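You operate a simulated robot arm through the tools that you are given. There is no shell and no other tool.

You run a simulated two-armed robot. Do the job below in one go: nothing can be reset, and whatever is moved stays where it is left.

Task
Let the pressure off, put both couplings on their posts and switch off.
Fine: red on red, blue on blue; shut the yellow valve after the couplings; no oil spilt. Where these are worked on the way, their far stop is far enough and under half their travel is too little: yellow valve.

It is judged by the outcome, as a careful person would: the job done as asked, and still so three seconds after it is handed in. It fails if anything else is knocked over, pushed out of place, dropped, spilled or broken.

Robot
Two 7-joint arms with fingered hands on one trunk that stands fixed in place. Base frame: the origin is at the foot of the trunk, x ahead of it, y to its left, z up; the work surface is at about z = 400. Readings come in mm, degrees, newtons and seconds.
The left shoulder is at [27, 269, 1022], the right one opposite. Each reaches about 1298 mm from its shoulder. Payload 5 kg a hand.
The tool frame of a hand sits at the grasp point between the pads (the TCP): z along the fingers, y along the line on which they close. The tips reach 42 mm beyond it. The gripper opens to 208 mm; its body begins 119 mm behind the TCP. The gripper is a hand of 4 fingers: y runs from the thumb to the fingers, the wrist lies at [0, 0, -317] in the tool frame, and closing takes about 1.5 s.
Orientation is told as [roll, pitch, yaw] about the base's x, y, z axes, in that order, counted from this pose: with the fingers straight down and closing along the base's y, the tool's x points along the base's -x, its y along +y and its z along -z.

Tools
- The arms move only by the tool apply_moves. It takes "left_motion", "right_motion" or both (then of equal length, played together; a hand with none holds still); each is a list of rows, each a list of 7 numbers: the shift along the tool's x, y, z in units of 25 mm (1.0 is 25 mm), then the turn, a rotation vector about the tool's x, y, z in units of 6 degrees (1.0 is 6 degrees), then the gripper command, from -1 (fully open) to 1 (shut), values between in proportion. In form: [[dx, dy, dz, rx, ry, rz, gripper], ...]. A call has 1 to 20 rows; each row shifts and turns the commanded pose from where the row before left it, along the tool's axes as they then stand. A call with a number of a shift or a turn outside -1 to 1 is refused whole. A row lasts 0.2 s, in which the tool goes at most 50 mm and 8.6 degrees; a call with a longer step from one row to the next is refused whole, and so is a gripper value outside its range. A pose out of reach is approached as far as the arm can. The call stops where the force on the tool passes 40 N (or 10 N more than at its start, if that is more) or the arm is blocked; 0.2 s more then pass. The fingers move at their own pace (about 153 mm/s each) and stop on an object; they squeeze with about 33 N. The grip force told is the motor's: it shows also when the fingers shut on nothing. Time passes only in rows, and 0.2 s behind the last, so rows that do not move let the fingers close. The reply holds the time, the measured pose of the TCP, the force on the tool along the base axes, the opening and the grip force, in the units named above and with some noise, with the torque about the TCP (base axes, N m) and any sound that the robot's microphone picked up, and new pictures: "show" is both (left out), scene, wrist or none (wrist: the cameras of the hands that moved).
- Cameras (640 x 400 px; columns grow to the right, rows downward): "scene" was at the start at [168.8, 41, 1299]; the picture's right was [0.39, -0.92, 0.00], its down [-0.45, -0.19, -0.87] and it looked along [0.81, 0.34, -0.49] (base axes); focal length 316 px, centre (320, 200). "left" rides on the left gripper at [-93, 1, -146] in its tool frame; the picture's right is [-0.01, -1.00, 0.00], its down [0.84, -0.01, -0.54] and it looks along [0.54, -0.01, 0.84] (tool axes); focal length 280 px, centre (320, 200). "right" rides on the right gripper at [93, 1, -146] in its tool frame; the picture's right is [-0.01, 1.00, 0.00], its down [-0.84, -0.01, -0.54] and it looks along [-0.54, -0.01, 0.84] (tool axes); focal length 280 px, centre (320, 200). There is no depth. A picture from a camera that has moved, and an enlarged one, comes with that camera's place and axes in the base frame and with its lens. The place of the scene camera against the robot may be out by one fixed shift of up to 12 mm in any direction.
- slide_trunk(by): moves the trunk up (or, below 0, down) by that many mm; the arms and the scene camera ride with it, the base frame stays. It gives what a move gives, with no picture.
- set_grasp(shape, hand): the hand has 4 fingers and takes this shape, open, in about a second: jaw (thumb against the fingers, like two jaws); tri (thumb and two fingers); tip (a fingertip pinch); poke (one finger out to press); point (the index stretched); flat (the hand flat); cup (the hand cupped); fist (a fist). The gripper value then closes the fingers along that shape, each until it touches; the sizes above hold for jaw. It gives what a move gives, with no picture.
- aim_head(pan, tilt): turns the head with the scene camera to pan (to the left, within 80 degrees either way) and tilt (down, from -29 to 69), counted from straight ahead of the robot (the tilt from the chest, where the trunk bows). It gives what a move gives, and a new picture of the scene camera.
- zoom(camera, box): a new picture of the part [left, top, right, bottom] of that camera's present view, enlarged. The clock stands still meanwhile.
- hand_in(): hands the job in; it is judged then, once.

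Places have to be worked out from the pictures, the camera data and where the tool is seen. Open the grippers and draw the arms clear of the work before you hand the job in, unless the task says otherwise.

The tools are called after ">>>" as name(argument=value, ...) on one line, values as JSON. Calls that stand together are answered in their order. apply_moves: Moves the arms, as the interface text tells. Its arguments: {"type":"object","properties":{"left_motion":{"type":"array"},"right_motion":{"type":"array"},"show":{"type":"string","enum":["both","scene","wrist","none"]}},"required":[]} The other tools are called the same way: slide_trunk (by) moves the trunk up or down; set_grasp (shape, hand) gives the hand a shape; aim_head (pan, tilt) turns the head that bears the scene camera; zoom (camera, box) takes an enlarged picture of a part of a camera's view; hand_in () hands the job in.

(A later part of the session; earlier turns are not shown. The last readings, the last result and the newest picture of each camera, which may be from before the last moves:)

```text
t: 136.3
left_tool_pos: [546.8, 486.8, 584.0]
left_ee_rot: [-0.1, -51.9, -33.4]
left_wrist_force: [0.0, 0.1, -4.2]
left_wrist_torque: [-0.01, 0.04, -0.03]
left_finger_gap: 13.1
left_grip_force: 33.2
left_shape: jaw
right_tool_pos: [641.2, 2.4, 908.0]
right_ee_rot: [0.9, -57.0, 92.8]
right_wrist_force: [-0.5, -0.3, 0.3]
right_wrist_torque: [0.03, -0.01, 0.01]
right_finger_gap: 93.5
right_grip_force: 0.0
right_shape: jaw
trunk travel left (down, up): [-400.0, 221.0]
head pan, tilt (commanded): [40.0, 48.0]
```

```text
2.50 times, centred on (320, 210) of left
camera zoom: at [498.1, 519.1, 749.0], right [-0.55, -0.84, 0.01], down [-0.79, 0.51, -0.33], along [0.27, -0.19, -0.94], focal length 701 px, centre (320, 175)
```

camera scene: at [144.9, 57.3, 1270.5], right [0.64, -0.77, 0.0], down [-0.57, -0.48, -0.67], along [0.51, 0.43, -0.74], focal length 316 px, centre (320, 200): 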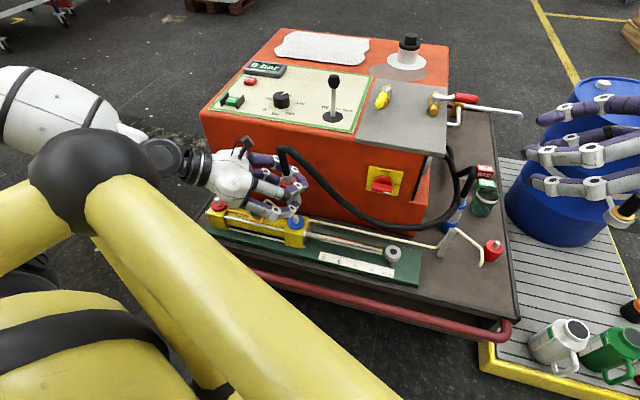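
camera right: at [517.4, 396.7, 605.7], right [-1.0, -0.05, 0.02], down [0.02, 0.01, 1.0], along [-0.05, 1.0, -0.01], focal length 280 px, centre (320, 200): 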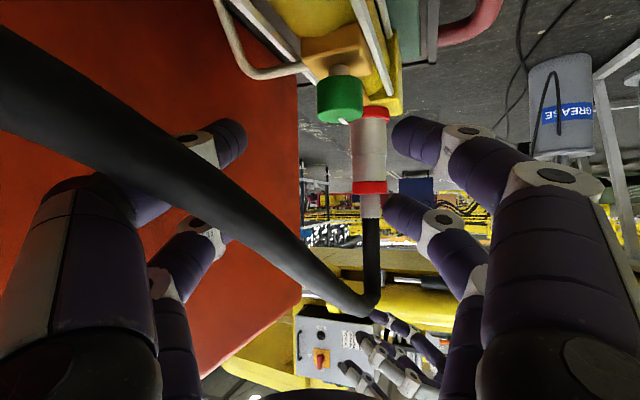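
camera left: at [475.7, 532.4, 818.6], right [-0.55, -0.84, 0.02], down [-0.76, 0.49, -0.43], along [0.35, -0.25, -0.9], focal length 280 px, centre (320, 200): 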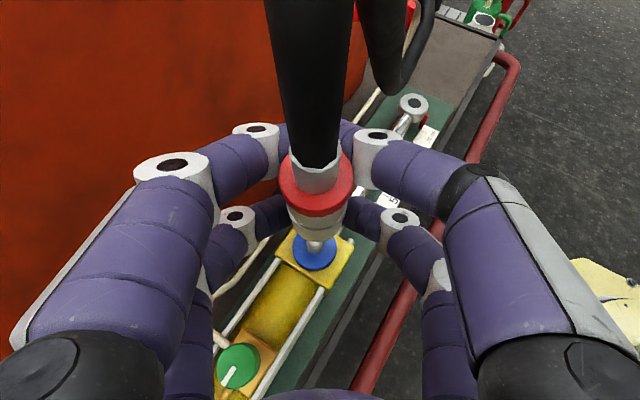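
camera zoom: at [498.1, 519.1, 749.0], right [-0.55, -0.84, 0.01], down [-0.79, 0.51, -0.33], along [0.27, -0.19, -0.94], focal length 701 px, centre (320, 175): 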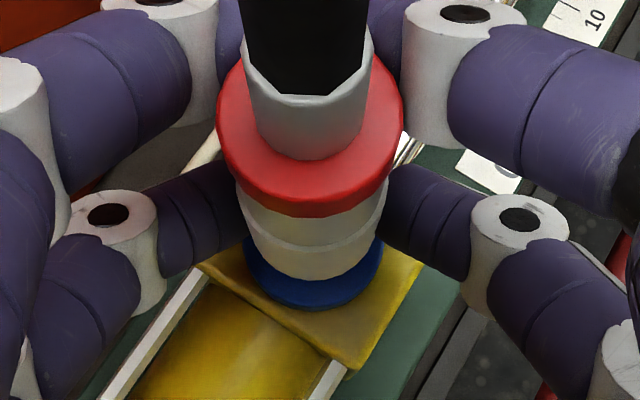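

The nipple is inside with no side force. I lower on in 2 mm steps to seat it.

>>> apply_moves(left_motion=[[0.063, 0, 0.049, 0, 0, 0, 1], [0.063, 0, 0.049, 0, 0, 0, 1], [0.063, 0, 0.049, 0, 0, 0, 1], [0.063, 0, 0.049, 0, 0, 0, 1], [0.063, 0, 0.049, 0, 0, 0, 1]], show="none")

>>> zoom(camera="right", box=[300, 10, 440, 130])

```text
t: 137.5
left_tool_pos: [545.8, 487.0, 575.1]
left_ee_rot: [-0.3, -51.8, -33.4]
left_wrist_force: [0.7, 0.4, -3.0]
left_wrist_torque: [0.0, 0.03, -0.01]
left_finger_gap: 13.0
left_grip_force: 32.8
left_shape: jaw
right_tool_pos: [641.7, 3.5, 909.7]
right_ee_rot: [0.9, -56.9, 92.8]
right_wrist_force: [-0.6, 0.1, -0.5]
right_wrist_torque: [0.01, -0.03, 0.0]
right_finger_gap: 93.8
right_grip_force: 0.0
right_shape: jaw
trunk travel left (down, up): [-400.0, 221.0]
head pan, tilt (commanded): [40.0, 48.0]
```

```text
3.33 times, centred on (370, 70) of right
camera zoom: at [650.7, -171.3, 911.0], right [-1.0, -0.05, 0.02], down [0.02, 0.01, 1.0], along [-0.05, 1.0, -0.01], focal length 935 px, centre (153, 633)
```

zoom: 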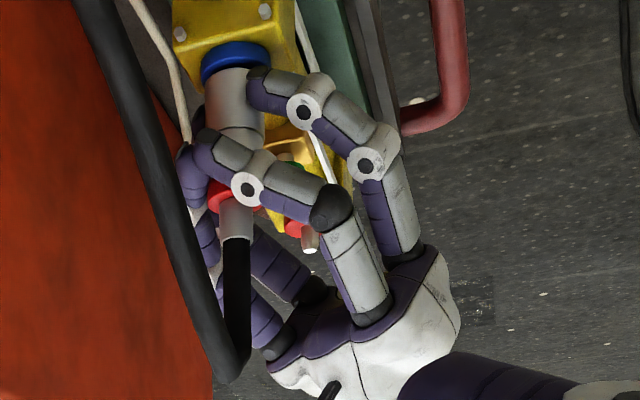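

Almost on the ring, force still just the weight. A few more millimetre steps.

>>> apply_moves(left_motion=[[0.047, 0, 0.037, 0, 0, 0, 1], [0.047, 0, 0.037, 0, 0, 0, 1], [0.047, 0, 0.037, 0, 0, 0, 1], [0, 0, 0, 0, 0, 0, 1]], show="none")

```text
t: 138.5
left_tool_pos: [545.2, 486.7, 569.5]
left_ee_rot: [-0.3, -51.9, -33.5]
left_wrist_force: [0.1, -0.6, -3.0]
left_wrist_torque: [0.02, 0.0, -0.02]
left_finger_gap: 13.3
left_grip_force: 32.6
left_shape: jaw
right_tool_pos: [642.0, 3.3, 909.8]
right_ee_rot: [1.0, -56.9, 92.7]
right_wrist_force: [-0.5, 1.0, 0.0]
right_wrist_torque: [-0.04, 0.02, -0.01]
right_finger_gap: 93.8
right_grip_force: 0.1
right_shape: jaw
trunk travel left (down, up): [-400.0, 221.0]
head pan, tilt (commanded): [40.0, 48.0]
```

>>> apply_moves(left_motion=[[0.047, 0, 0.037, 0, 0, 0, 1], [0.047, 0, 0.037, 0, 0, 0, 1], [0, 0, 0, 0, 0, 0, 1]], show="none")

>>> zoom(camera="right", box=[300, 10, 440, 130])

```text
t: 139.3
left_tool_pos: [547.0, 486.0, 567.4]
left_ee_rot: [0.0, -52.1, -33.6]
left_wrist_force: [-4.2, 1.4, 17.5]
left_wrist_torque: [0.15, -0.05, 0.0]
left_finger_gap: 13.3
left_grip_force: 33.0
left_shape: jaw
right_tool_pos: [641.0, 2.6, 909.7]
right_ee_rot: [0.7, -56.9, 92.8]
right_wrist_force: [0.3, -0.3, -0.5]
right_wrist_torque: [-0.03, -0.01, 0.01]
right_finger_gap: 93.5
right_grip_force: 0.1
right_shape: jaw
trunk travel left (down, up): [-400.0, 221.0]
head pan, tilt (commanded): [40.0, 48.0]
```

```text
3.33 times, centred on (370, 70) of right
camera zoom: at [650.1, -171.7, 911.6], right [-1.0, -0.05, 0.02], down [0.02, 0.01, 1.0], along [-0.05, 1.0, -0.01], focal length 935 px, centre (153, 633)
```

zoom: 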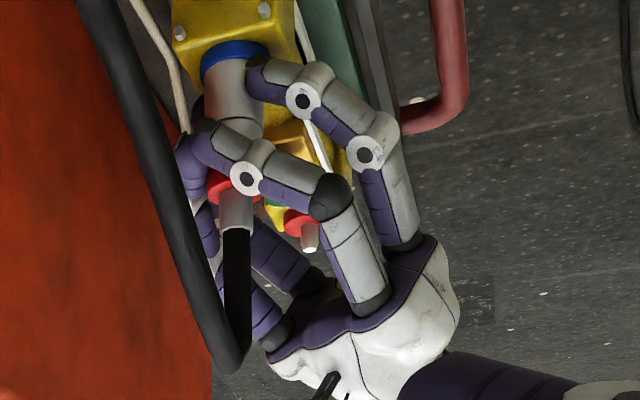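

Seated (17 N). I ease off 1 mm and open the left hand.

>>> apply_moves(left_motion=[[-0.03, 0, -0.024, 0, 0, 0, 1], [0, 0, 0, 0, 0, 0, 0.3], [0, 0, 0, 0, 0, 0, 0.3], [0, 0, 0, 0, 0, 0, 0.3], [0, 0, 0, 0, 0, 0, 0.3]], show="wrist")

```text
t: 140.5
left_tool_pos: [545.1, 487.6, 567.8]
left_ee_rot: [-0.2, -51.9, -33.5]
left_wrist_force: [-0.2, 0.3, 0.2]
left_wrist_torque: [0.0, -0.02, 0.0]
left_finger_gap: 72.4
left_grip_force: 0.2
left_shape: jaw
right_tool_pos: [642.4, 2.8, 908.0]
right_ee_rot: [0.9, -56.9, 92.9]
right_wrist_force: [-0.1, 0.5, -0.5]
right_wrist_torque: [0.01, 0.0, -0.01]
right_finger_gap: 93.6
right_grip_force: 0.1
right_shape: jaw
trunk travel left (down, up): [-400.0, 221.0]
head pan, tilt (commanded): [40.0, 48.0]
camera left: at [497.9, 518.7, 732.2], right [-0.55, -0.84, 0.01], down [-0.79, 0.51, -0.33], along [0.27, -0.19, -0.94], focal length 280 px, centre (320, 200)
```

left: 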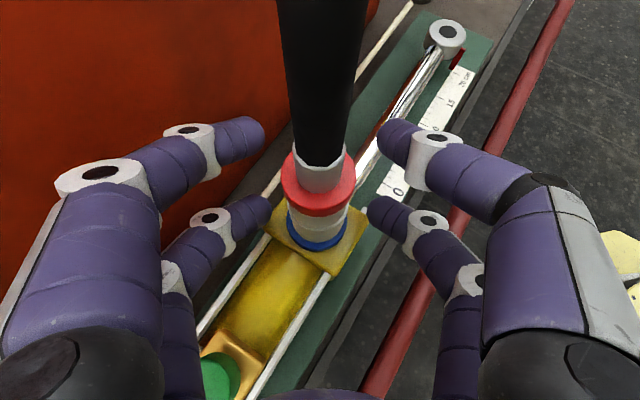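

Red stands on the waypoint port. I withdraw the left hand back and up along its axis, then out to the left.

>>> apply_moves(left_motion=[[0, 0, -0.5, 0, 0, 0, 0.2], [0, 0, -0.8, 0, 0, 0, 0.2], [0, 0, -1, 0, 0, 0, 0.2], [0, 0, -1, 0, 0, 0, 0.2], [0, 0, -1, 0, 0, 0, 0.2], [0, 0, -1, 0, 0, 0, 0.2], [-0.4, 0, -0.9, 0, 0, 0, 0.2], [-0.4, 0, -0.9, 0, 0, 0, 0.2], [-0.4, 0, -0.9, 0, 0, 0, 0.2], [-0.6, 0.3, -0.7, 0, 0, 0, 0.2], [-0.6, 0.3, -0.7, 0, 0, 0, 0.2], [-0.6, 0.3, -0.7, 0, 0, 0, 0.2], [-0.6, 0.3, -0.7, 0, 0, 0, 0.2], [-0.6, 0.3, -0.7, 0, 0, 0, 0.2]], show="both")

```text
t: 143.5
left_tool_pos: [432.0, 607.2, 829.3]
left_ee_rot: [-0.3, -51.9, -33.6]
left_wrist_force: [-0.5, -0.1, -0.8]
left_wrist_torque: [0.02, -0.01, 0.03]
left_finger_gap: 82.7
left_grip_force: 0.0
left_shape: jaw
right_tool_pos: [642.6, 2.5, 909.5]
right_ee_rot: [0.7, -56.8, 92.7]
right_wrist_force: [0.2, -0.3, 0.2]
right_wrist_torque: [-0.03, -0.02, 0.0]
right_finger_gap: 93.4
right_grip_force: 0.2
right_shape: jaw
trunk travel left (down, up): [-400.0, 221.0]
head pan, tilt (commanded): [40.0, 48.0]
camera scene: at [145.1, 56.8, 1270.8], right [0.64, -0.77, 0.0], down [-0.57, -0.48, -0.67], along [0.51, 0.43, -0.74], focal length 316 px, centre (320, 200)
camera left: at [384.2, 638.6, 994.0], right [-0.55, -0.84, 0.01], down [-0.79, 0.51, -0.33], along [0.27, -0.19, -0.94], focal length 280 px, centre (320, 200)
```

scene: 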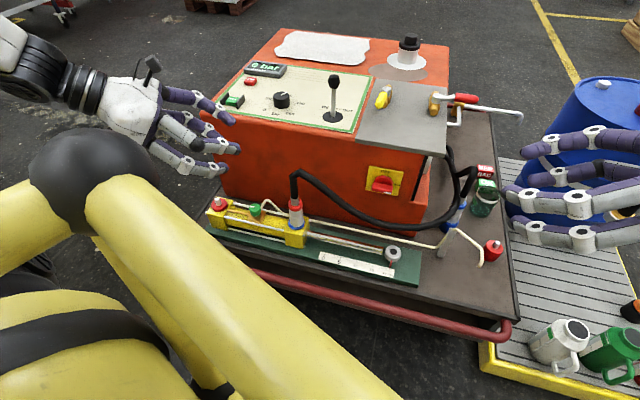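
left: 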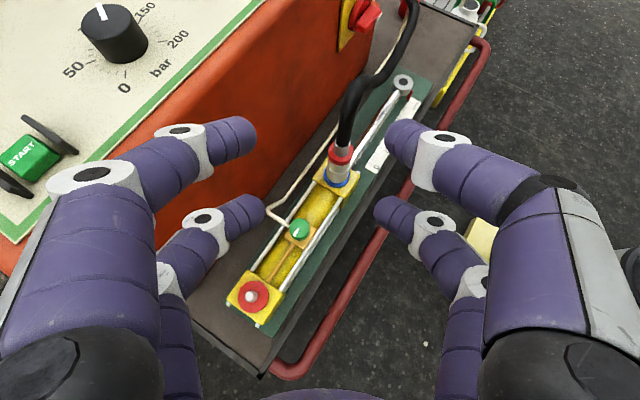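

Red stands upright on the waypoint port. I move the left hand well out of the way while the right hand re-aims and heads for the same pre-grasp it used before.

>>> apply_moves(left_motion=[[-0.098, 0.52, -0.76, 0, 0, 0, 0.2], [-0.098, 0.52, -0.76, 0, 0, 0, 0.2], [-0.098, 0.52, -0.76, 0, 0, 0, 0.2], [-0.098, 0.52, -0.76, 0, 0, 0, 0.2], [-0.098, 0.52, -0.76, 0, 0, 0, 0.2], [-0.098, 0.52, -0.76, 0, 0, 0, 0.2], [-0.098, 0.52, -0.76, 0, 0, 0, 0.2], [-0.098, 0.52, -0.76, 0, 0, 0, 0.2], [-0.098, 0.52, -0.76, 0, 0, 0, 0.2], [-0.098, 0.52, -0.76, 0, 0, 0, 0.2], [-0.098, 0.52, -0.76, 0, 0, 0, 0.2], [0, 0, 0, 0, 0, 0, 0.2], [0, 0, 0, 0, 0, 0, 0.2], [0, 0, 0, 0, 0, 0, 0.2], [0, 0, 0, 0, 0, 0, 0.2], [0, 0, 0, 0, 0, 0, 0.2], [0, 0, 0, 0, 0, 0, 0.2]], right_motion=[[0, 0, 0, 0, 0, 0, 0.1], [0, 0, 0, 0, 0, 0, 0.1], [0, 0, 0, 0, 0, 0, 0.1], [0, 0, 0, 0.8, 0, 0.52, 0.1], [0, 0, 0, 0.8, 0, 0.52, 0.1], [0, 0, 0, 0, -0.23, 0, 0.1], [0.103, 0.34, 0.9135, 0, 0, 0, 0.1], [0.103, 0.34, 0.9135, 0, 0, 0, 0.1], [0.103, 0.34, 0.9135, 0, 0, 0, 0.1], [0.103, 0.34, 0.9135, 0, 0, 0, 0.1], [0.103, 0.34, 0.9135, 0, 0, 0, 0.1], [0.103, 0.34, 0.9135, 0, 0, 0, 0.1], [0.103, 0.34, 0.9135, 0, 0, 0, 0.1], [0.103, 0.34, 0.9135, 0, 0, 0, 0.1], [0.103, 0.34, 0.9135, 0, 0, 0, 0.1], [0.103, 0.34, 0.9135, 0, 0, 0, 0.1], [0.103, 0.34, 0.9135, 0, 0, 0, 0.1]], show="both")

```text
t: 147.1
left_tool_pos: [388.4, 809.1, 977.6]
left_ee_rot: [-0.2, -51.9, -33.5]
left_wrist_force: [0.2, 0.5, -0.2]
left_wrist_torque: [-0.02, -0.02, 0.01]
left_finger_gap: 83.1
left_grip_force: 0.0
left_shape: jaw
right_tool_pos: [574.6, 213.7, 756.1]
right_ee_rot: [0.9, -58.2, 81.3]
right_wrist_force: [1.5, 0.1, 0.2]
right_wrist_torque: [0.0, 0.03, 0.04]
right_finger_gap: 93.6
right_grip_force: 0.0
right_shape: jaw
trunk travel left (down, up): [-400.0, 221.0]
head pan, tilt (commanded): [40.0, 48.0]
camera scene: at [145.4, 56.6, 1270.7], right [0.64, -0.77, 0.0], down [-0.57, -0.48, -0.67], along [0.51, 0.43, -0.74], focal length 316 px, centre (320, 200)
camera right: at [549.0, 40.9, 753.6], right [-0.99, 0.15, 0.02], down [0.02, -0.02, 1.0], along [0.15, 0.99, 0.01], focal length 280 px, centre (320, 200)
camera left: at [340.7, 841.2, 1142.3], right [-0.55, -0.84, 0.01], down [-0.79, 0.51, -0.33], along [0.27, -0.19, -0.94], focal length 280 px, centre (320, 200)
```

scene: 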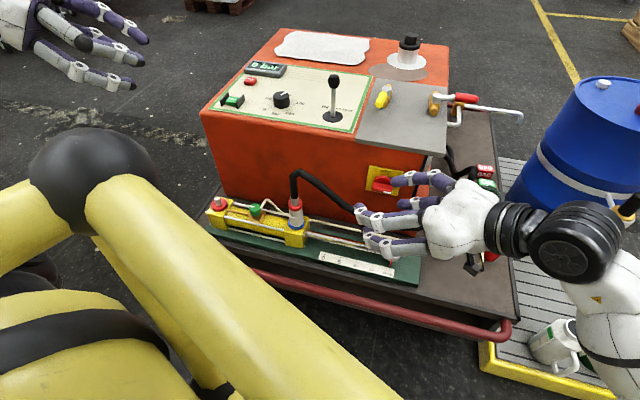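
right: 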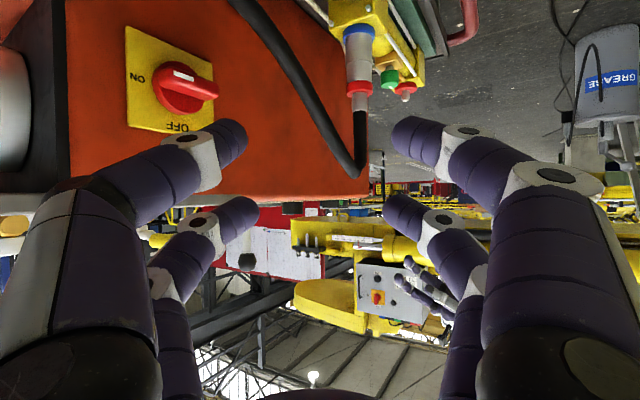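
left: 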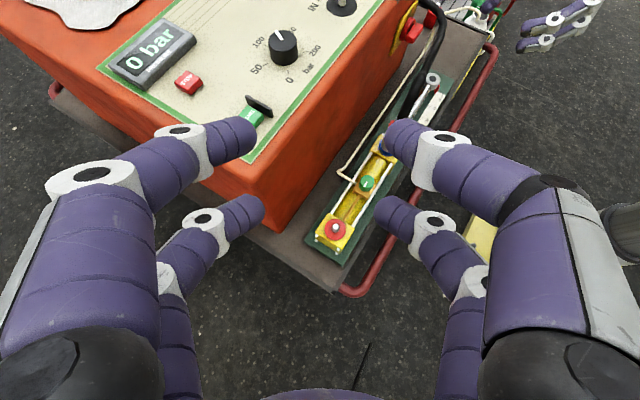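

On course (display still 0 bar). I continue to the pre-grasp point.

>>> apply_moves(right_motion=[[0.117, 0.312, 0.922, 0, 0, 0, 0.1], [0.117, 0.312, 0.922, 0, 0, 0, 0.1], [0.117, 0.312, 0.922, 0, 0, 0, 0.1], [0.117, 0.312, 0.922, 0, 0, 0, 0.1], [0.117, 0.312, 0.922, 0, 0, 0, 0.1], [0.117, 0.312, 0.922, 0, 0, 0, 0.1], [0.117, 0.312, 0.922, 0, 0, 0, 0.1], [0.117, 0.312, 0.922, 0, 0, 0, 0.1]], show="wrist")

```text
t: 148.9
left_tool_pos: [389.0, 808.0, 978.4]
left_ee_rot: [-0.2, -52.0, -33.4]
left_wrist_force: [-0.6, 0.1, 0.1]
left_wrist_torque: [0.01, -0.01, -0.01]
left_finger_gap: 83.0
left_grip_force: 0.1
left_shape: jaw
right_tool_pos: [532.6, 362.7, 636.0]
right_ee_rot: [0.8, -58.2, 81.3]
right_wrist_force: [0.6, -0.3, 0.1]
right_wrist_torque: [-0.01, 0.02, 0.02]
right_finger_gap: 93.7
right_grip_force: 0.1
right_shape: jaw
trunk travel left (down, up): [-400.0, 221.0]
head pan, tilt (commanded): [40.0, 48.0]
camera right: at [506.8, 190.7, 634.8], right [-0.99, 0.15, 0.02], down [0.02, -0.02, 1.0], along [0.15, 0.99, 0.01], focal length 280 px, centre (320, 200)
```

right: 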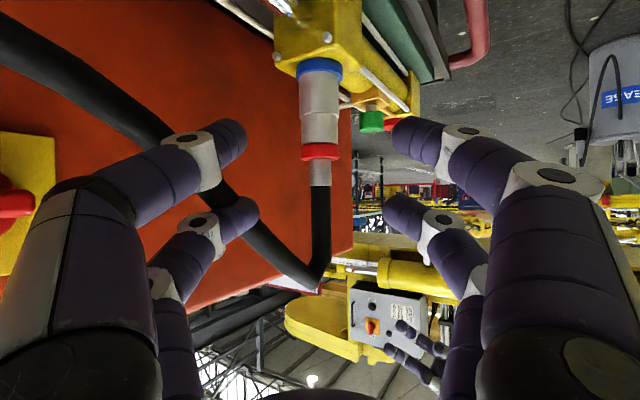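

Centred on the coupling. I advance 90 mm, then check.

>>> apply_moves(right_motion=[[-0.03, 0, 0.883, 0, 0, 0, 0.1], [-0.03, 0, 0.883, 0, 0, 0, 0.1], [-0.03, 0, 0.883, 0, 0, 0, 0.1], [-0.03, 0, 0.883, 0, 0, 0, 0.1]], show="wrist")

```text
t: 149.9
left_tool_pos: [389.1, 809.6, 978.7]
left_ee_rot: [-0.1, -51.8, -33.5]
left_wrist_force: [-0.8, -0.6, -0.8]
left_wrist_torque: [-0.03, -0.04, 0.0]
left_finger_gap: 83.0
left_grip_force: 0.0
left_shape: jaw
right_tool_pos: [543.2, 440.0, 593.6]
right_ee_rot: [0.8, -58.2, 81.4]
right_wrist_force: [0.8, -0.6, -0.9]
right_wrist_torque: [0.1, 0.0, -0.01]
right_finger_gap: 93.3
right_grip_force: 0.1
right_shape: jaw
trunk travel left (down, up): [-400.0, 221.0]
head pan, tilt (commanded): [40.0, 48.0]
camera right: at [517.6, 267.6, 592.2], right [-0.99, 0.15, 0.02], down [0.02, -0.02, 1.0], along [0.15, 0.99, 0.01], focal length 280 px, centre (320, 200)
```

right: 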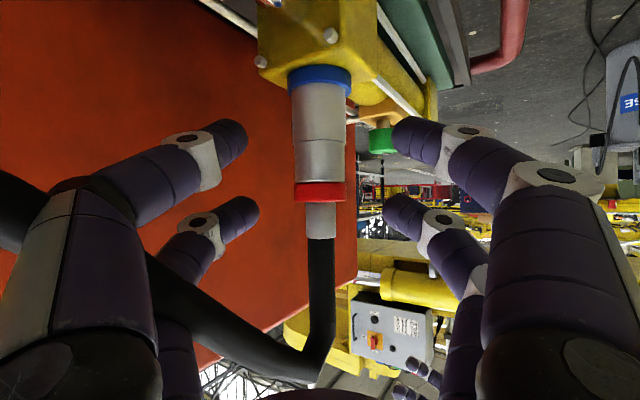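

Good, 37 mm to go. I finish the approach in three small steps.

>>> apply_moves(right_motion=[[0, 0, 0.58, 0, 0, 0, 0.1], [0, 0, 0.58, 0, 0, 0, 0.1], [0, 0, 0.58, 0, 0, 0, 0.1]], show="wrist")

```text
t: 150.7
left_tool_pos: [388.9, 808.4, 978.0]
left_ee_rot: [-0.1, -51.9, -33.5]
left_wrist_force: [-0.1, -0.8, -0.4]
left_wrist_torque: [0.02, 0.01, 0.03]
left_finger_gap: 82.9
left_grip_force: 0.1
left_shape: jaw
right_tool_pos: [549.0, 476.1, 570.7]
right_ee_rot: [0.9, -58.2, 81.3]
right_wrist_force: [0.3, -1.0, -0.8]
right_wrist_torque: [0.0, 0.01, 0.05]
right_finger_gap: 93.5
right_grip_force: 0.1
right_shape: jaw
trunk travel left (down, up): [-400.0, 221.0]
head pan, tilt (commanded): [40.0, 48.0]
camera right: at [522.4, 303.7, 568.9], right [-0.99, 0.15, 0.02], down [0.02, -0.02, 1.0], along [0.15, 0.99, 0.01], focal length 280 px, centre (320, 200)
```

right: 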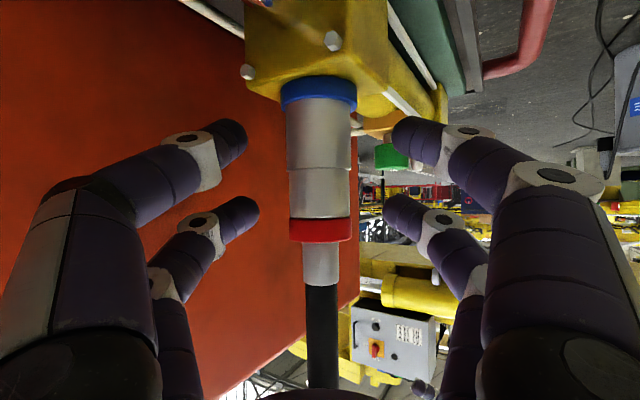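

Same pose as the successful blue grip. I close the right hand.

>>> apply_moves(right_motion=[[0, 0, 0, 0, 0, 0, 1], [0, 0, 0, 0, 0, 0, 1], [0, 0, 0, 0, 0, 0, 1], [0, 0, 0, 0, 0, 0, 1], [0, 0, 0, 0, 0, 0, 1], [0, 0, 0, 0, 0, 0, 1]], show="wrist")

```text
t: 152.1
left_tool_pos: [388.6, 808.6, 978.6]
left_ee_rot: [-0.3, -51.8, -33.6]
left_wrist_force: [0.5, 0.2, -0.5]
left_wrist_torque: [0.02, 0.02, 0.0]
left_finger_gap: 83.0
left_grip_force: 0.1
left_shape: jaw
right_tool_pos: [547.5, 475.5, 571.0]
right_ee_rot: [1.0, -58.3, 81.3]
right_wrist_force: [0.3, -0.1, 0.6]
right_wrist_torque: [-0.02, 0.03, 0.01]
right_finger_gap: 22.7
right_grip_force: 32.5
right_shape: jaw
trunk travel left (down, up): [-400.0, 221.0]
head pan, tilt (commanded): [40.0, 48.0]
camera right: at [522.3, 303.9, 569.0], right [-0.99, 0.15, 0.02], down [0.02, -0.02, 1.0], along [0.15, 0.99, 0.01], focal length 280 px, centre (320, 200)
```

right: 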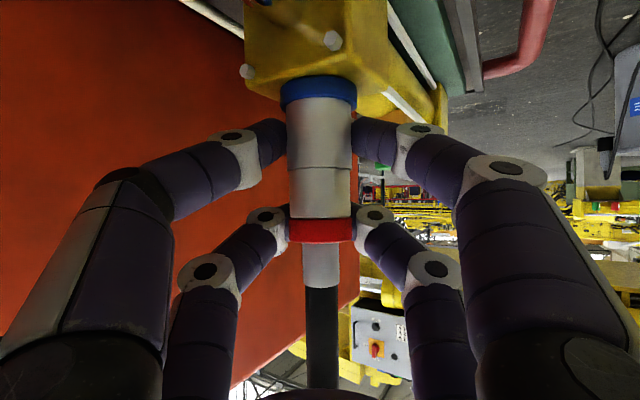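

Gripped with no side load. I lift it slowly off the waypoint port.

>>> apply_moves(right_motion=[[-0.17, 0, -0.105, 0, 0, 0, 1], [-0.17, 0, -0.105, 0, 0, 0, 1], [-0.17, 0, -0.105, 0, 0, 0, 1], [-0.17, 0, -0.105, 0, 0, 0, 1], [-0.34, 0, -0.21, 0, 0, 0, 1], [-0.34, 0, -0.21, 0, 0, 0, 1]], show="wrist")

```text
t: 153.5
left_tool_pos: [388.0, 809.7, 977.8]
left_ee_rot: [-0.2, -52.0, -33.6]
left_wrist_force: [0.0, -0.5, -0.2]
left_wrist_torque: [-0.01, -0.04, 0.02]
left_finger_gap: 82.9
left_grip_force: 0.0
left_shape: jaw
right_tool_pos: [548.0, 477.0, 611.7]
right_ee_rot: [0.9, -58.2, 81.4]
right_wrist_force: [0.8, 0.6, -3.7]
right_wrist_torque: [-0.02, 0.02, 0.0]
right_finger_gap: 22.8
right_grip_force: 33.1
right_shape: jaw
trunk travel left (down, up): [-400.0, 221.0]
head pan, tilt (commanded): [40.0, 48.0]
camera right: at [521.5, 304.4, 609.4], right [-0.99, 0.15, 0.02], down [0.02, -0.02, 1.0], along [0.15, 0.99, 0.01], focal length 280 px, centre (320, 200)
```

right: 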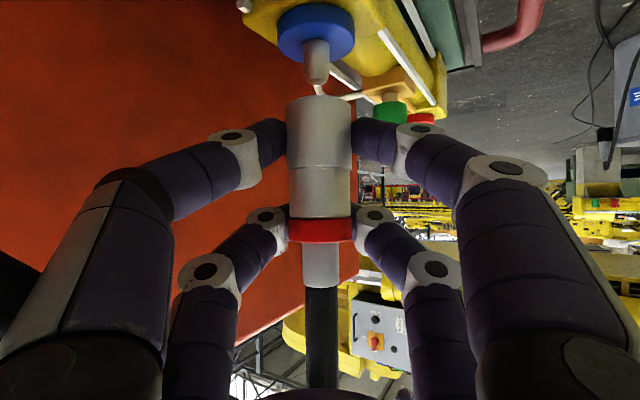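

Red is off the waypoint port and hanging upright. I carry it right and up in front of the machine.

>>> apply_moves(right_motion=[[-0.567, 0, -0.351, 0, 0, 0, 1], [-0.567, 0, -0.351, 0, 0, 0, 1], [-0.567, 0, -0.351, 0, 0, 0, 1], [0.143, -0.493, -0.802, 0, 0, 0, 1], [0.143, -0.493, -0.802, 0, 0, 0, 1], [0.143, -0.493, -0.802, 0, 0, 0, 1], [0.143, -0.493, -0.802, 0, 0, 0, 1], [0.143, -0.493, -0.802, 0, 0, 0, 1], [0.143, -0.493, -0.802, 0, 0, 0, 1], [0.143, -0.493, -0.802, 0, 0, 0, 1], [0.143, -0.493, -0.802, 0, 0, 0, 1], [0.143, -0.493, -0.802, 0, 0, 0, 1], [0.143, -0.493, -0.802, 0, 0, 0, 1], [0.143, -0.493, -0.802, 0, 0, 0, 1], [0.143, -0.493, -0.802, 0, 0, 0, 1], [0.143, -0.493, -0.802, 0, 0, 0, 1]], show="both")

```text
t: 156.9
left_tool_pos: [388.4, 809.5, 978.2]
left_ee_rot: [-0.1, -51.9, -33.5]
left_wrist_force: [-0.4, 1.1, -0.4]
left_wrist_torque: [-0.02, 0.01, -0.01]
left_finger_gap: 83.0
left_grip_force: 0.0
left_shape: jaw
right_tool_pos: [676.1, 210.3, 759.3]
right_ee_rot: [1.0, -58.2, 81.3]
right_wrist_force: [-0.2, 0.1, -3.5]
right_wrist_torque: [-0.01, -0.05, -0.05]
right_finger_gap: 22.5
right_grip_force: 33.1
right_shape: jaw
trunk travel left (down, up): [-400.0, 221.0]
head pan, tilt (commanded): [40.0, 48.0]
camera scene: at [145.6, 56.6, 1270.7], right [0.64, -0.77, 0.0], down [-0.57, -0.48, -0.67], along [0.51, 0.43, -0.74], focal length 316 px, centre (320, 200)
camera right: at [648.9, 36.9, 756.4], right [-0.99, 0.15, 0.02], down [0.02, -0.02, 1.0], along [0.15, 0.99, 0.01], focal length 280 px, centre (320, 200)
```

scene: 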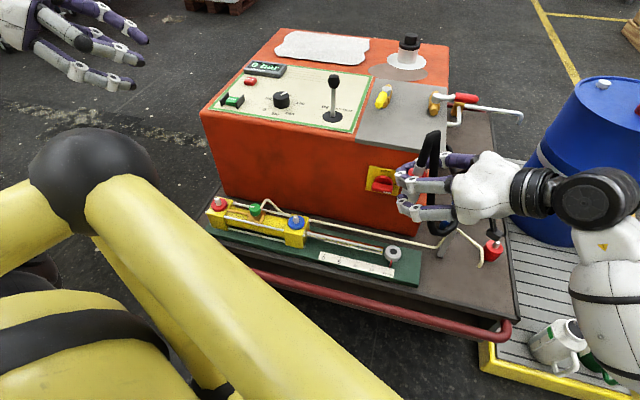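
right: 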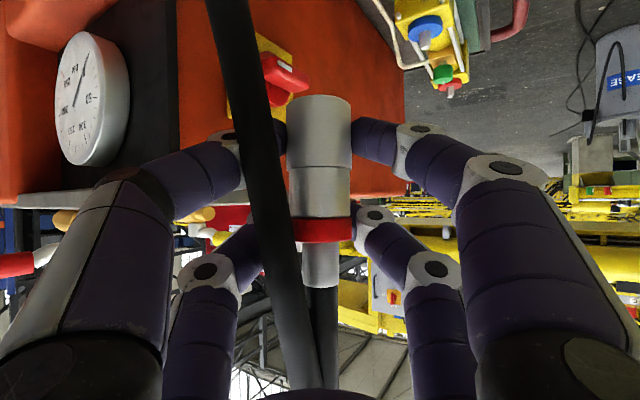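

Steady. I continue to (690, −300) at z≈800, then lower the trunk 150 mm as before.

>>> apply_moves(right_motion=[[0.245, -0.5025, -0.784, 0, 0, 0, 1], [0.245, -0.5025, -0.784, 0, 0, 0, 1], [0.245, -0.5025, -0.784, 0, 0, 0, 1], [0.245, -0.5025, -0.784, 0, 0, 0, 1], [0.245, -0.5025, -0.784, 0, 0, 0, 1], [0.245, -0.5025, -0.784, 0, 0, 0, 1], [0.245, -0.5025, -0.784, 0, 0, 0, 1], [0.245, -0.5025, -0.784, 0, 0, 0, 1]], show="none")

>>> slide_trunk(by=-150)

>>> aim_head(pan=2, tilt=42)

```text
t: 158.7
left_tool_pos: [388.1, 808.9, 977.3]
left_ee_rot: [-0.1, -51.9, -33.6]
left_wrist_force: [0.6, -0.2, 0.2]
left_wrist_torque: [0.01, 0.03, 0.02]
left_finger_gap: 83.0
left_grip_force: 0.1
left_shape: jaw
right_tool_pos: [753.6, 36.3, 799.7]
right_ee_rot: [0.9, -58.2, 81.3]
right_wrist_force: [0.2, 0.2, -3.5]
right_wrist_torque: [0.0, -0.05, -0.03]
right_finger_gap: 22.3
right_grip_force: 33.0
right_shape: jaw
trunk travel left (down, up): [-400.0, 221.0]
head pan, tilt (commanded): [40.0, 48.0]
```

```text
t: 160.5
left_tool_pos: [389.3, 809.3, 828.8]
left_ee_rot: [-0.1, -51.9, -33.6]
left_wrist_force: [0.3, 0.0, 0.0]
left_wrist_torque: [0.0, -0.01, 0.04]
left_finger_gap: 82.7
left_grip_force: 0.0
left_shape: jaw
right_tool_pos: [751.9, 39.0, 650.4]
right_ee_rot: [0.8, -58.2, 81.5]
right_wrist_force: [-0.8, 0.1, -3.0]
right_wrist_torque: [-0.09, -0.04, -0.07]
right_finger_gap: 22.6
right_grip_force: 33.2
right_shape: jaw
trunk travel left (down, up): [-250.0, 371.0]
head pan, tilt (commanded): [40.0, 48.0]
```

```text
t: 161.5
left_tool_pos: [388.4, 808.4, 828.3]
left_ee_rot: [-0.3, -51.9, -33.5]
left_wrist_force: [-0.7, -0.4, 0.4]
left_wrist_torque: [0.0, -0.02, -0.01]
left_finger_gap: 82.7
left_grip_force: 0.1
left_shape: jaw
right_tool_pos: [752.6, 38.3, 648.3]
right_ee_rot: [0.9, -58.2, 81.3]
right_wrist_force: [0.3, -0.7, -2.8]
right_wrist_torque: [-0.02, -0.03, -0.01]
right_finger_gap: 22.7
right_grip_force: 33.1
right_shape: jaw
trunk travel left (down, up): [-250.0, 371.0]
head pan, tilt (commanded): [2.0, 42.0]
camera scene: at [211.1, 9.0, 1121.1], right [0.04, -1.0, 0.0], down [-0.67, -0.02, -0.74], along [0.74, 0.03, -0.67], focal length 316 px, centre (320, 200)
```

scene: 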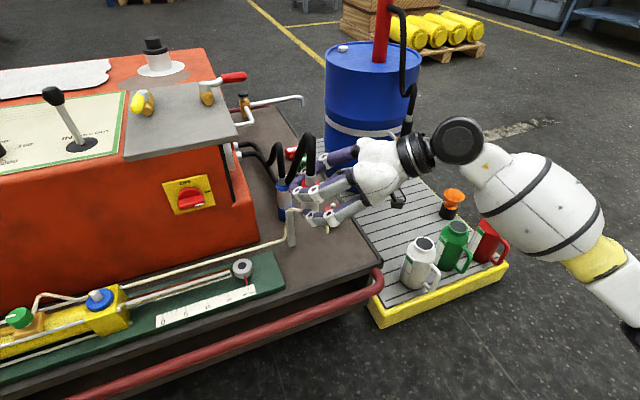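

Good view again. I rise 40 mm, turn the hand to φ≈42°, and move sideways to above the red post (position corrected by the offset learnt at the blue post).

>>> apply_moves(right_motion=[[-0.714, 0, -0.443, 0, 0, 0, 1], [-0.714, 0, -0.443, 0, 0, 0, 1], [0, 0, 0, 0.614, 0, 0.381, 1], [0, 0, 0, 0.614, 0, 0.381, 1], [0, 0, 0, 0.614, 0, 0.381, 1], [-0.02, -0.9, 0.033, 0, 0, 0, 1], [-0.02, -0.9, 0.033, 0, 0, 0, 1], [-0.02, -0.9, 0.033, 0, 0, 0, 1], [-0.02, -0.9, 0.033, 0, 0, 0, 1], [-0.02, -0.9, 0.033, 0, 0, 0, 1], [-0.02, -0.9, 0.033, 0, 0, 0, 1], [-0.02, -0.9, 0.033, 0, 0, 0, 1]], show="both")

>>> zoom(camera="scene", box=[260, 130, 420, 260])

```text
t: 164.1
left_tool_pos: [388.9, 808.2, 827.7]
left_ee_rot: [-0.2, -51.9, -33.5]
left_wrist_force: [-0.5, 0.8, 0.1]
left_wrist_torque: [0.01, -0.02, 0.01]
left_finger_gap: 82.6
left_grip_force: 0.0
left_shape: jaw
right_tool_pos: [900.2, -11.0, 690.7]
right_ee_rot: [0.8, -58.2, 68.3]
right_wrist_force: [-0.5, 0.6, -3.5]
right_wrist_torque: [-0.05, -0.07, -0.05]
right_finger_gap: 22.5
right_grip_force: 32.9
right_shape: jaw
trunk travel left (down, up): [-250.0, 371.0]
head pan, tilt (commanded): [2.0, 42.0]
camera scene: at [210.8, 8.9, 1121.2], right [0.03, -1.0, 0.0], down [-0.67, -0.02, -0.74], along [0.74, 0.03, -0.67], focal length 316 px, centre (320, 200)
camera right: at [836.2, -173.7, 688.1], right [-0.93, 0.36, 0.02], down [0.01, -0.02, 1.0], along [0.36, 0.93, 0.01], focal length 280 px, centre (320, 200)
```

scene: 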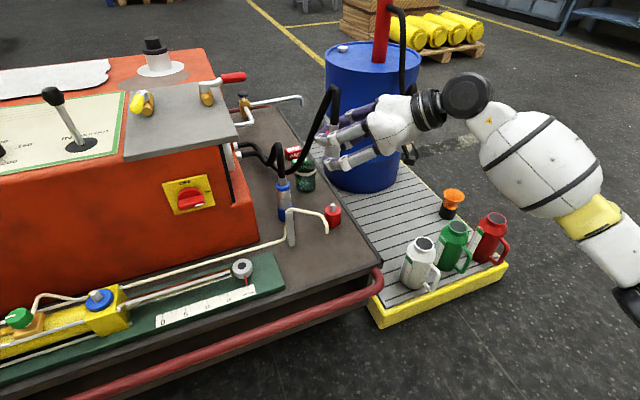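
right: 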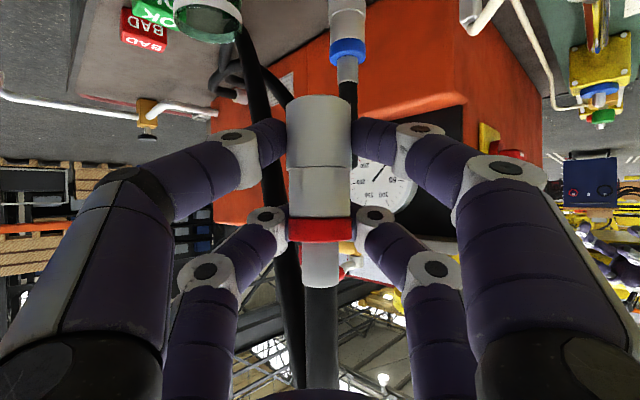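

```text
3.08 times, centred on (340, 195) of scene
camera zoom: at [210.8, 8.9, 1121.2], right [0.03, -1.0, 0.0], down [-0.67, -0.02, -0.74], along [0.74, 0.03, -0.67], focal length 971 px, centre (258, 215)
```

zoom: 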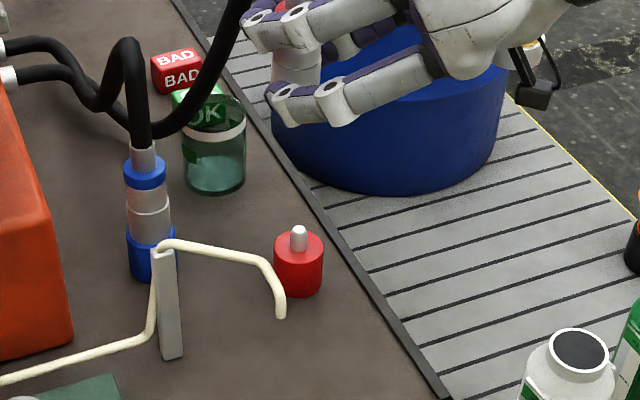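

The coupling hangs over the red post region. I lower to z≈600 to compare coupling and nipple in both cameras.

>>> apply_moves(right_motion=[[0.626, 0, 0.388, 0, 0, 0, 1], [0.626, 0, 0.388, 0, 0, 0, 1], [0.626, 0, 0.388, 0, 0, 0, 1], [0.626, 0, 0.388, 0, 0, 0, 1], [0.626, 0, 0.388, 0, 0, 0, 1]], show="none")

>>> zoom(camera="scene", box=[290, 130, 390, 240])

>>> zoom(camera="right", box=[200, 0, 440, 150])

```text
t: 165.3
left_tool_pos: [388.5, 809.0, 828.4]
left_ee_rot: [-0.2, -51.9, -33.5]
left_wrist_force: [0.8, 0.9, 0.0]
left_wrist_torque: [0.0, 0.03, -0.02]
left_finger_gap: 82.9
left_grip_force: 0.1
left_shape: jaw
right_tool_pos: [900.5, -12.1, 594.7]
right_ee_rot: [0.9, -58.1, 68.4]
right_wrist_force: [-0.1, 0.0, -3.4]
right_wrist_torque: [-0.07, 0.05, 0.01]
right_finger_gap: 22.5
right_grip_force: 33.3
right_shape: jaw
trunk travel left (down, up): [-250.0, 371.0]
head pan, tilt (commanded): [2.0, 42.0]
```

```text
3.64 times, centred on (340, 185) of scene
camera zoom: at [211.3, 8.9, 1121.0], right [0.03, -1.0, 0.0], down [-0.67, -0.02, -0.74], along [0.74, 0.03, -0.67], focal length 1147 px, centre (247, 254)
```

zoom: 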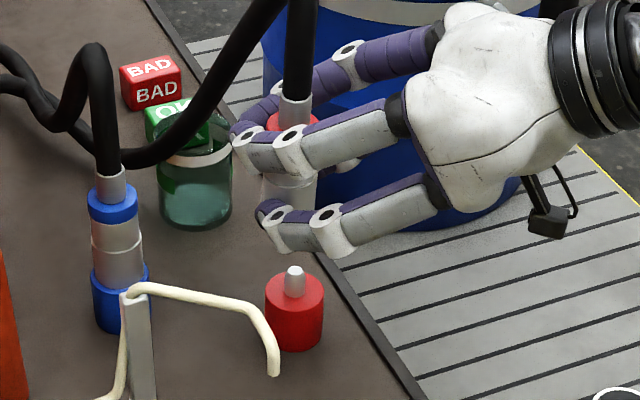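

```text
2.67 times, centred on (320, 75) of right
camera zoom: at [836.9, -174.6, 593.4], right [-0.93, 0.36, 0.02], down [0.01, -0.02, 1.0], along [0.36, 0.93, 0.01], focal length 748 px, centre (320, 533)
```

zoom: 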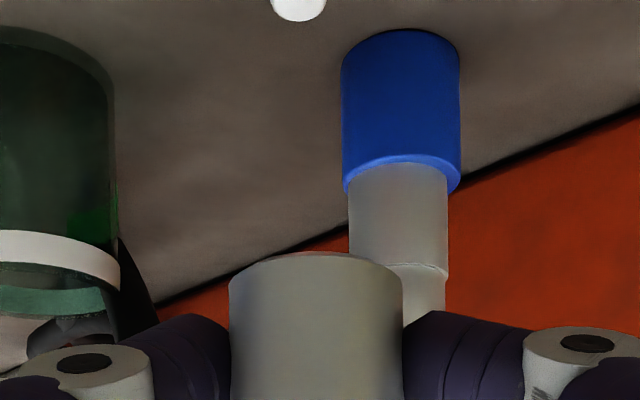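

The nipple is ~4 mm to the hand's right and ~3 mm nearer. I correct that and lower to z≈563 for a second check.

>>> apply_moves(right_motion=[[0.057, -0.16, -0.092, 0, 0, 0, 1], [0.535, 0, 0.332, 0, 0, 0, 1], [0.535, 0, 0.332, 0, 0, 0, 1]], show="none")

>>> zoom(camera="scene", box=[310, 140, 370, 220])

>>> zoom(camera="right", box=[200, 0, 440, 150])

```text
t: 166.1
left_tool_pos: [389.2, 809.2, 827.2]
left_ee_rot: [-0.2, -51.8, -33.5]
left_wrist_force: [-0.5, -0.2, 0.4]
left_wrist_torque: [-0.01, -0.01, -0.01]
left_finger_gap: 82.9
left_grip_force: 0.0
left_shape: jaw
right_tool_pos: [905.0, -15.9, 563.9]
right_ee_rot: [0.9, -58.1, 68.1]
right_wrist_force: [-0.1, 0.1, -2.6]
right_wrist_torque: [-0.01, 0.02, 0.01]
right_finger_gap: 22.6
right_grip_force: 32.5
right_shape: jaw
trunk travel left (down, up): [-250.0, 371.0]
head pan, tilt (commanded): [2.0, 42.0]
```

```text
5.00 times, centred on (340, 180) of scene
camera zoom: at [211.2, 8.9, 1121.0], right [0.03, -1.0, 0.0], down [-0.67, -0.02, -0.74], along [0.74, 0.03, -0.67], focal length 1577 px, centre (220, 300)
```

zoom: 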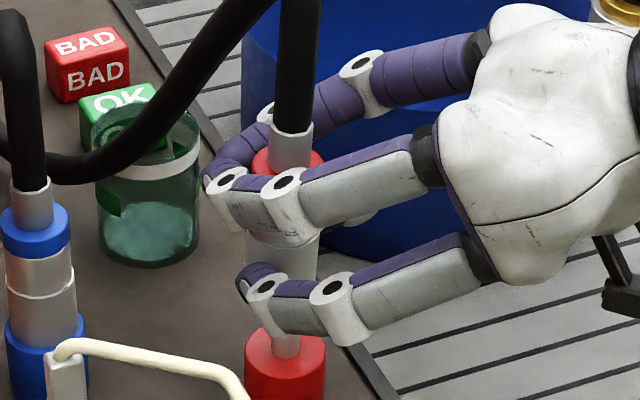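

```text
2.67 times, centred on (320, 75) of right
camera zoom: at [839.7, -177.8, 562.7], right [-0.93, 0.36, 0.02], down [0.02, -0.02, 1.0], along [0.36, 0.93, 0.01], focal length 748 px, centre (320, 533)
```

zoom: 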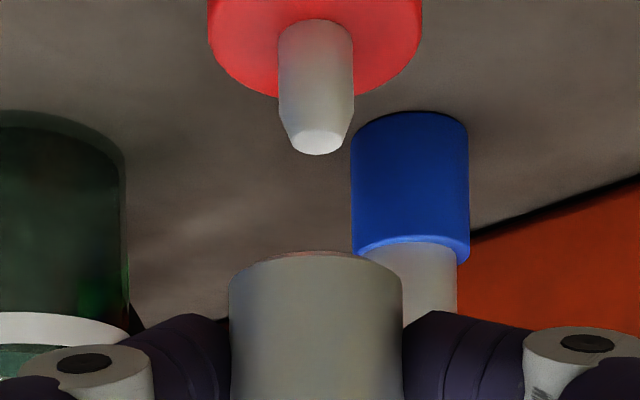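

Aligned to ~1 mm, matching the blue case almost exactly. I nudge 1 mm back and lower 30 mm.

>>> apply_moves(right_motion=[[0.025, 0, -0.04, 0, 0, 0, 1], [0.34, 0, 0.211, 0, 0, 0, 1], [0.34, 0, 0.211, 0, 0, 0, 1], [0.34, 0, 0.211, 0, 0, 0, 1]], show="none")

>>> zoom(camera="right", box=[200, 0, 440, 150])

>>> zoom(camera="scene", box=[310, 140, 370, 220])

```text
t: 167.1
left_tool_pos: [388.7, 808.5, 828.4]
left_ee_rot: [-0.2, -51.9, -33.5]
left_wrist_force: [0.4, -0.1, -0.1]
left_wrist_torque: [0.01, -0.01, 0.0]
left_finger_gap: 82.8
left_grip_force: 0.0
left_shape: jaw
right_tool_pos: [904.3, -17.9, 535.5]
right_ee_rot: [1.0, -58.1, 68.2]
right_wrist_force: [0.8, -0.1, -2.8]
right_wrist_torque: [0.01, 0.03, 0.02]
right_finger_gap: 22.4
right_grip_force: 32.9
right_shape: jaw
trunk travel left (down, up): [-250.0, 371.0]
head pan, tilt (commanded): [2.0, 42.0]
```

```text
2.67 times, centred on (320, 75) of right
camera zoom: at [839.9, -179.2, 533.6], right [-0.93, 0.36, 0.02], down [0.02, -0.02, 1.0], along [0.37, 0.93, 0.01], focal length 748 px, centre (320, 533)
```

zoom: 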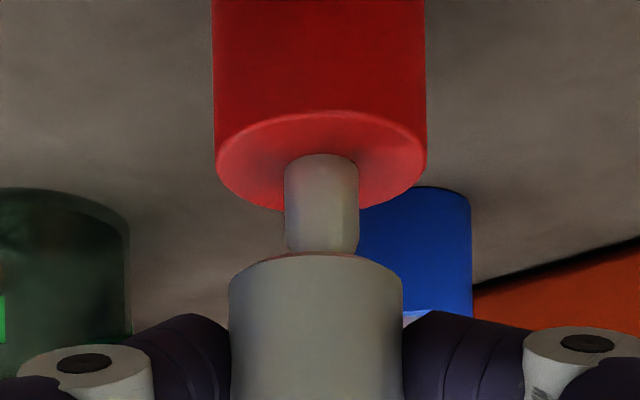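

```text
5.00 times, centred on (340, 180) of scene
camera zoom: at [211.2, 8.9, 1121.0], right [0.03, -1.0, 0.0], down [-0.67, -0.02, -0.74], along [0.74, 0.03, -0.67], focal length 1577 px, centre (220, 300)
```

zoom: 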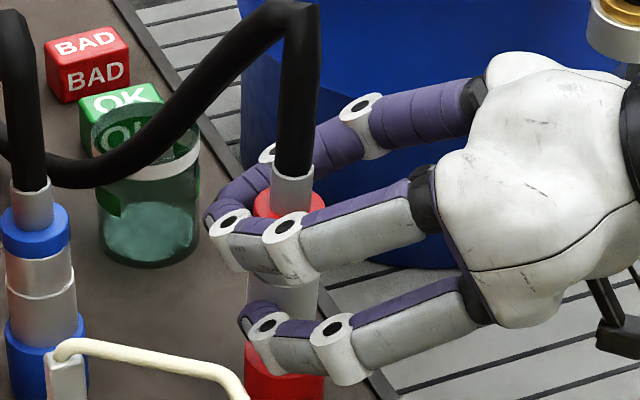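

The nipple tip is entering, about 1 mm off centre sideways; I correct 1 mm and continue down in 4 mm steps.

>>> apply_moves(right_motion=[[0, 0.04, 0, 0, 0, 0, 1], [0.136, 0, 0.084, 0, 0, 0, 1], [0.136, 0, 0.084, 0, 0, 0, 1], [0.136, 0, 0.084, 0, 0, 0, 1], [0.136, 0, 0.084, 0, 0, 0, 1]], show="none")

>>> zoom(camera="right", box=[200, 0, 440, 150])

```text
t: 168.3
left_tool_pos: [388.6, 809.2, 828.6]
left_ee_rot: [-0.2, -51.9, -33.5]
left_wrist_force: [-0.3, -0.1, -0.1]
left_wrist_torque: [-0.03, 0.02, -0.05]
left_finger_gap: 83.0
left_grip_force: 0.0
left_shape: jaw
right_tool_pos: [902.2, -16.0, 519.2]
right_ee_rot: [0.9, -58.0, 68.3]
right_wrist_force: [0.1, 0.3, -3.0]
right_wrist_torque: [-0.02, 0.0, 0.0]
right_finger_gap: 22.6
right_grip_force: 32.6
right_shape: jaw
trunk travel left (down, up): [-250.0, 371.0]
head pan, tilt (commanded): [2.0, 42.0]
```

```text
2.67 times, centred on (320, 75) of right
camera zoom: at [838.3, -179.2, 517.8], right [-0.93, 0.36, 0.02], down [0.01, -0.02, 1.0], along [0.36, 0.93, 0.01], focal length 748 px, centre (320, 533)
```

zoom: 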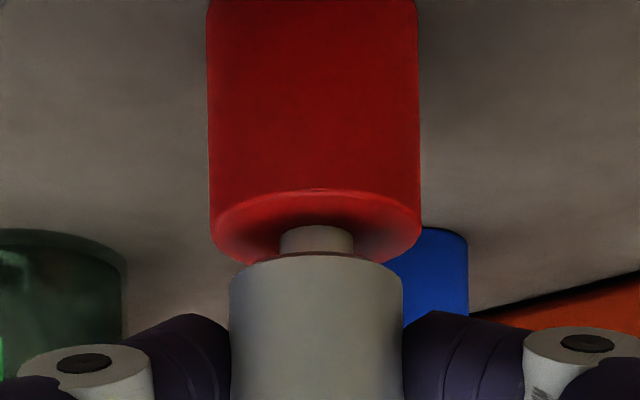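

Centred and free. About 12 mm remain; continuing in 2 mm steps.

>>> apply_moves(right_motion=[[0.068, 0, 0.042, 0, 0, 0, 1], [0.068, 0, 0.042, 0, 0, 0, 1], [0.068, 0, 0.042, 0, 0, 0, 1], [0.068, 0, 0.042, 0, 0, 0, 1]], show="none")

>>> zoom(camera="right", box=[200, 0, 440, 150])

```text
t: 169.3
left_tool_pos: [388.6, 809.5, 828.9]
left_ee_rot: [-0.1, -51.9, -33.5]
left_wrist_force: [0.3, -0.9, 0.2]
left_wrist_torque: [0.02, 0.02, -0.01]
left_finger_gap: 82.7
left_grip_force: 0.1
left_shape: jaw
right_tool_pos: [902.7, -15.4, 510.5]
right_ee_rot: [0.8, -58.1, 68.2]
right_wrist_force: [-0.4, 0.5, -3.5]
right_wrist_torque: [-0.04, 0.0, 0.01]
right_finger_gap: 22.7
right_grip_force: 33.2
right_shape: jaw
trunk travel left (down, up): [-250.0, 371.0]
head pan, tilt (commanded): [2.0, 42.0]
```

```text
2.67 times, centred on (320, 75) of right
camera zoom: at [838.1, -178.6, 509.1], right [-0.93, 0.36, 0.02], down [0.02, -0.02, 1.0], along [0.36, 0.93, 0.01], focal length 748 px, centre (320, 533)
```

zoom: 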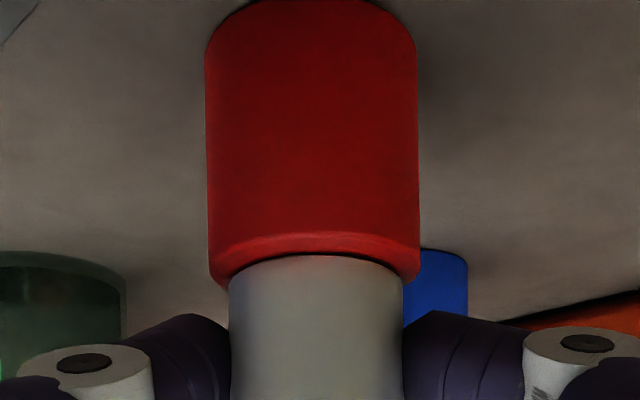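

Nearly flush. Final 1 mm steps until the seat is felt.

>>> apply_moves(right_motion=[[0.034, 0, 0.021, 0, 0, 0, 1], [0.034, 0, 0.021, 0, 0, 0, 1], [0.034, 0, 0.021, 0, 0, 0, 1], [0.034, 0, 0.021, 0, 0, 0, 1]], show="none")

```text
t: 170.3
left_tool_pos: [388.5, 809.3, 828.5]
left_ee_rot: [-0.1, -51.8, -33.5]
left_wrist_force: [-0.4, -0.2, -0.4]
left_wrist_torque: [0.0, -0.01, -0.01]
left_finger_gap: 82.7
left_grip_force: 0.1
left_shape: jaw
right_tool_pos: [902.7, -16.4, 507.8]
right_ee_rot: [0.8, -58.2, 68.4]
right_wrist_force: [0.4, 1.2, 2.6]
right_wrist_torque: [0.02, -0.04, -0.02]
right_finger_gap: 22.6
right_grip_force: 33.2
right_shape: jaw
trunk travel left (down, up): [-250.0, 371.0]
head pan, tilt (commanded): [2.0, 42.0]
```

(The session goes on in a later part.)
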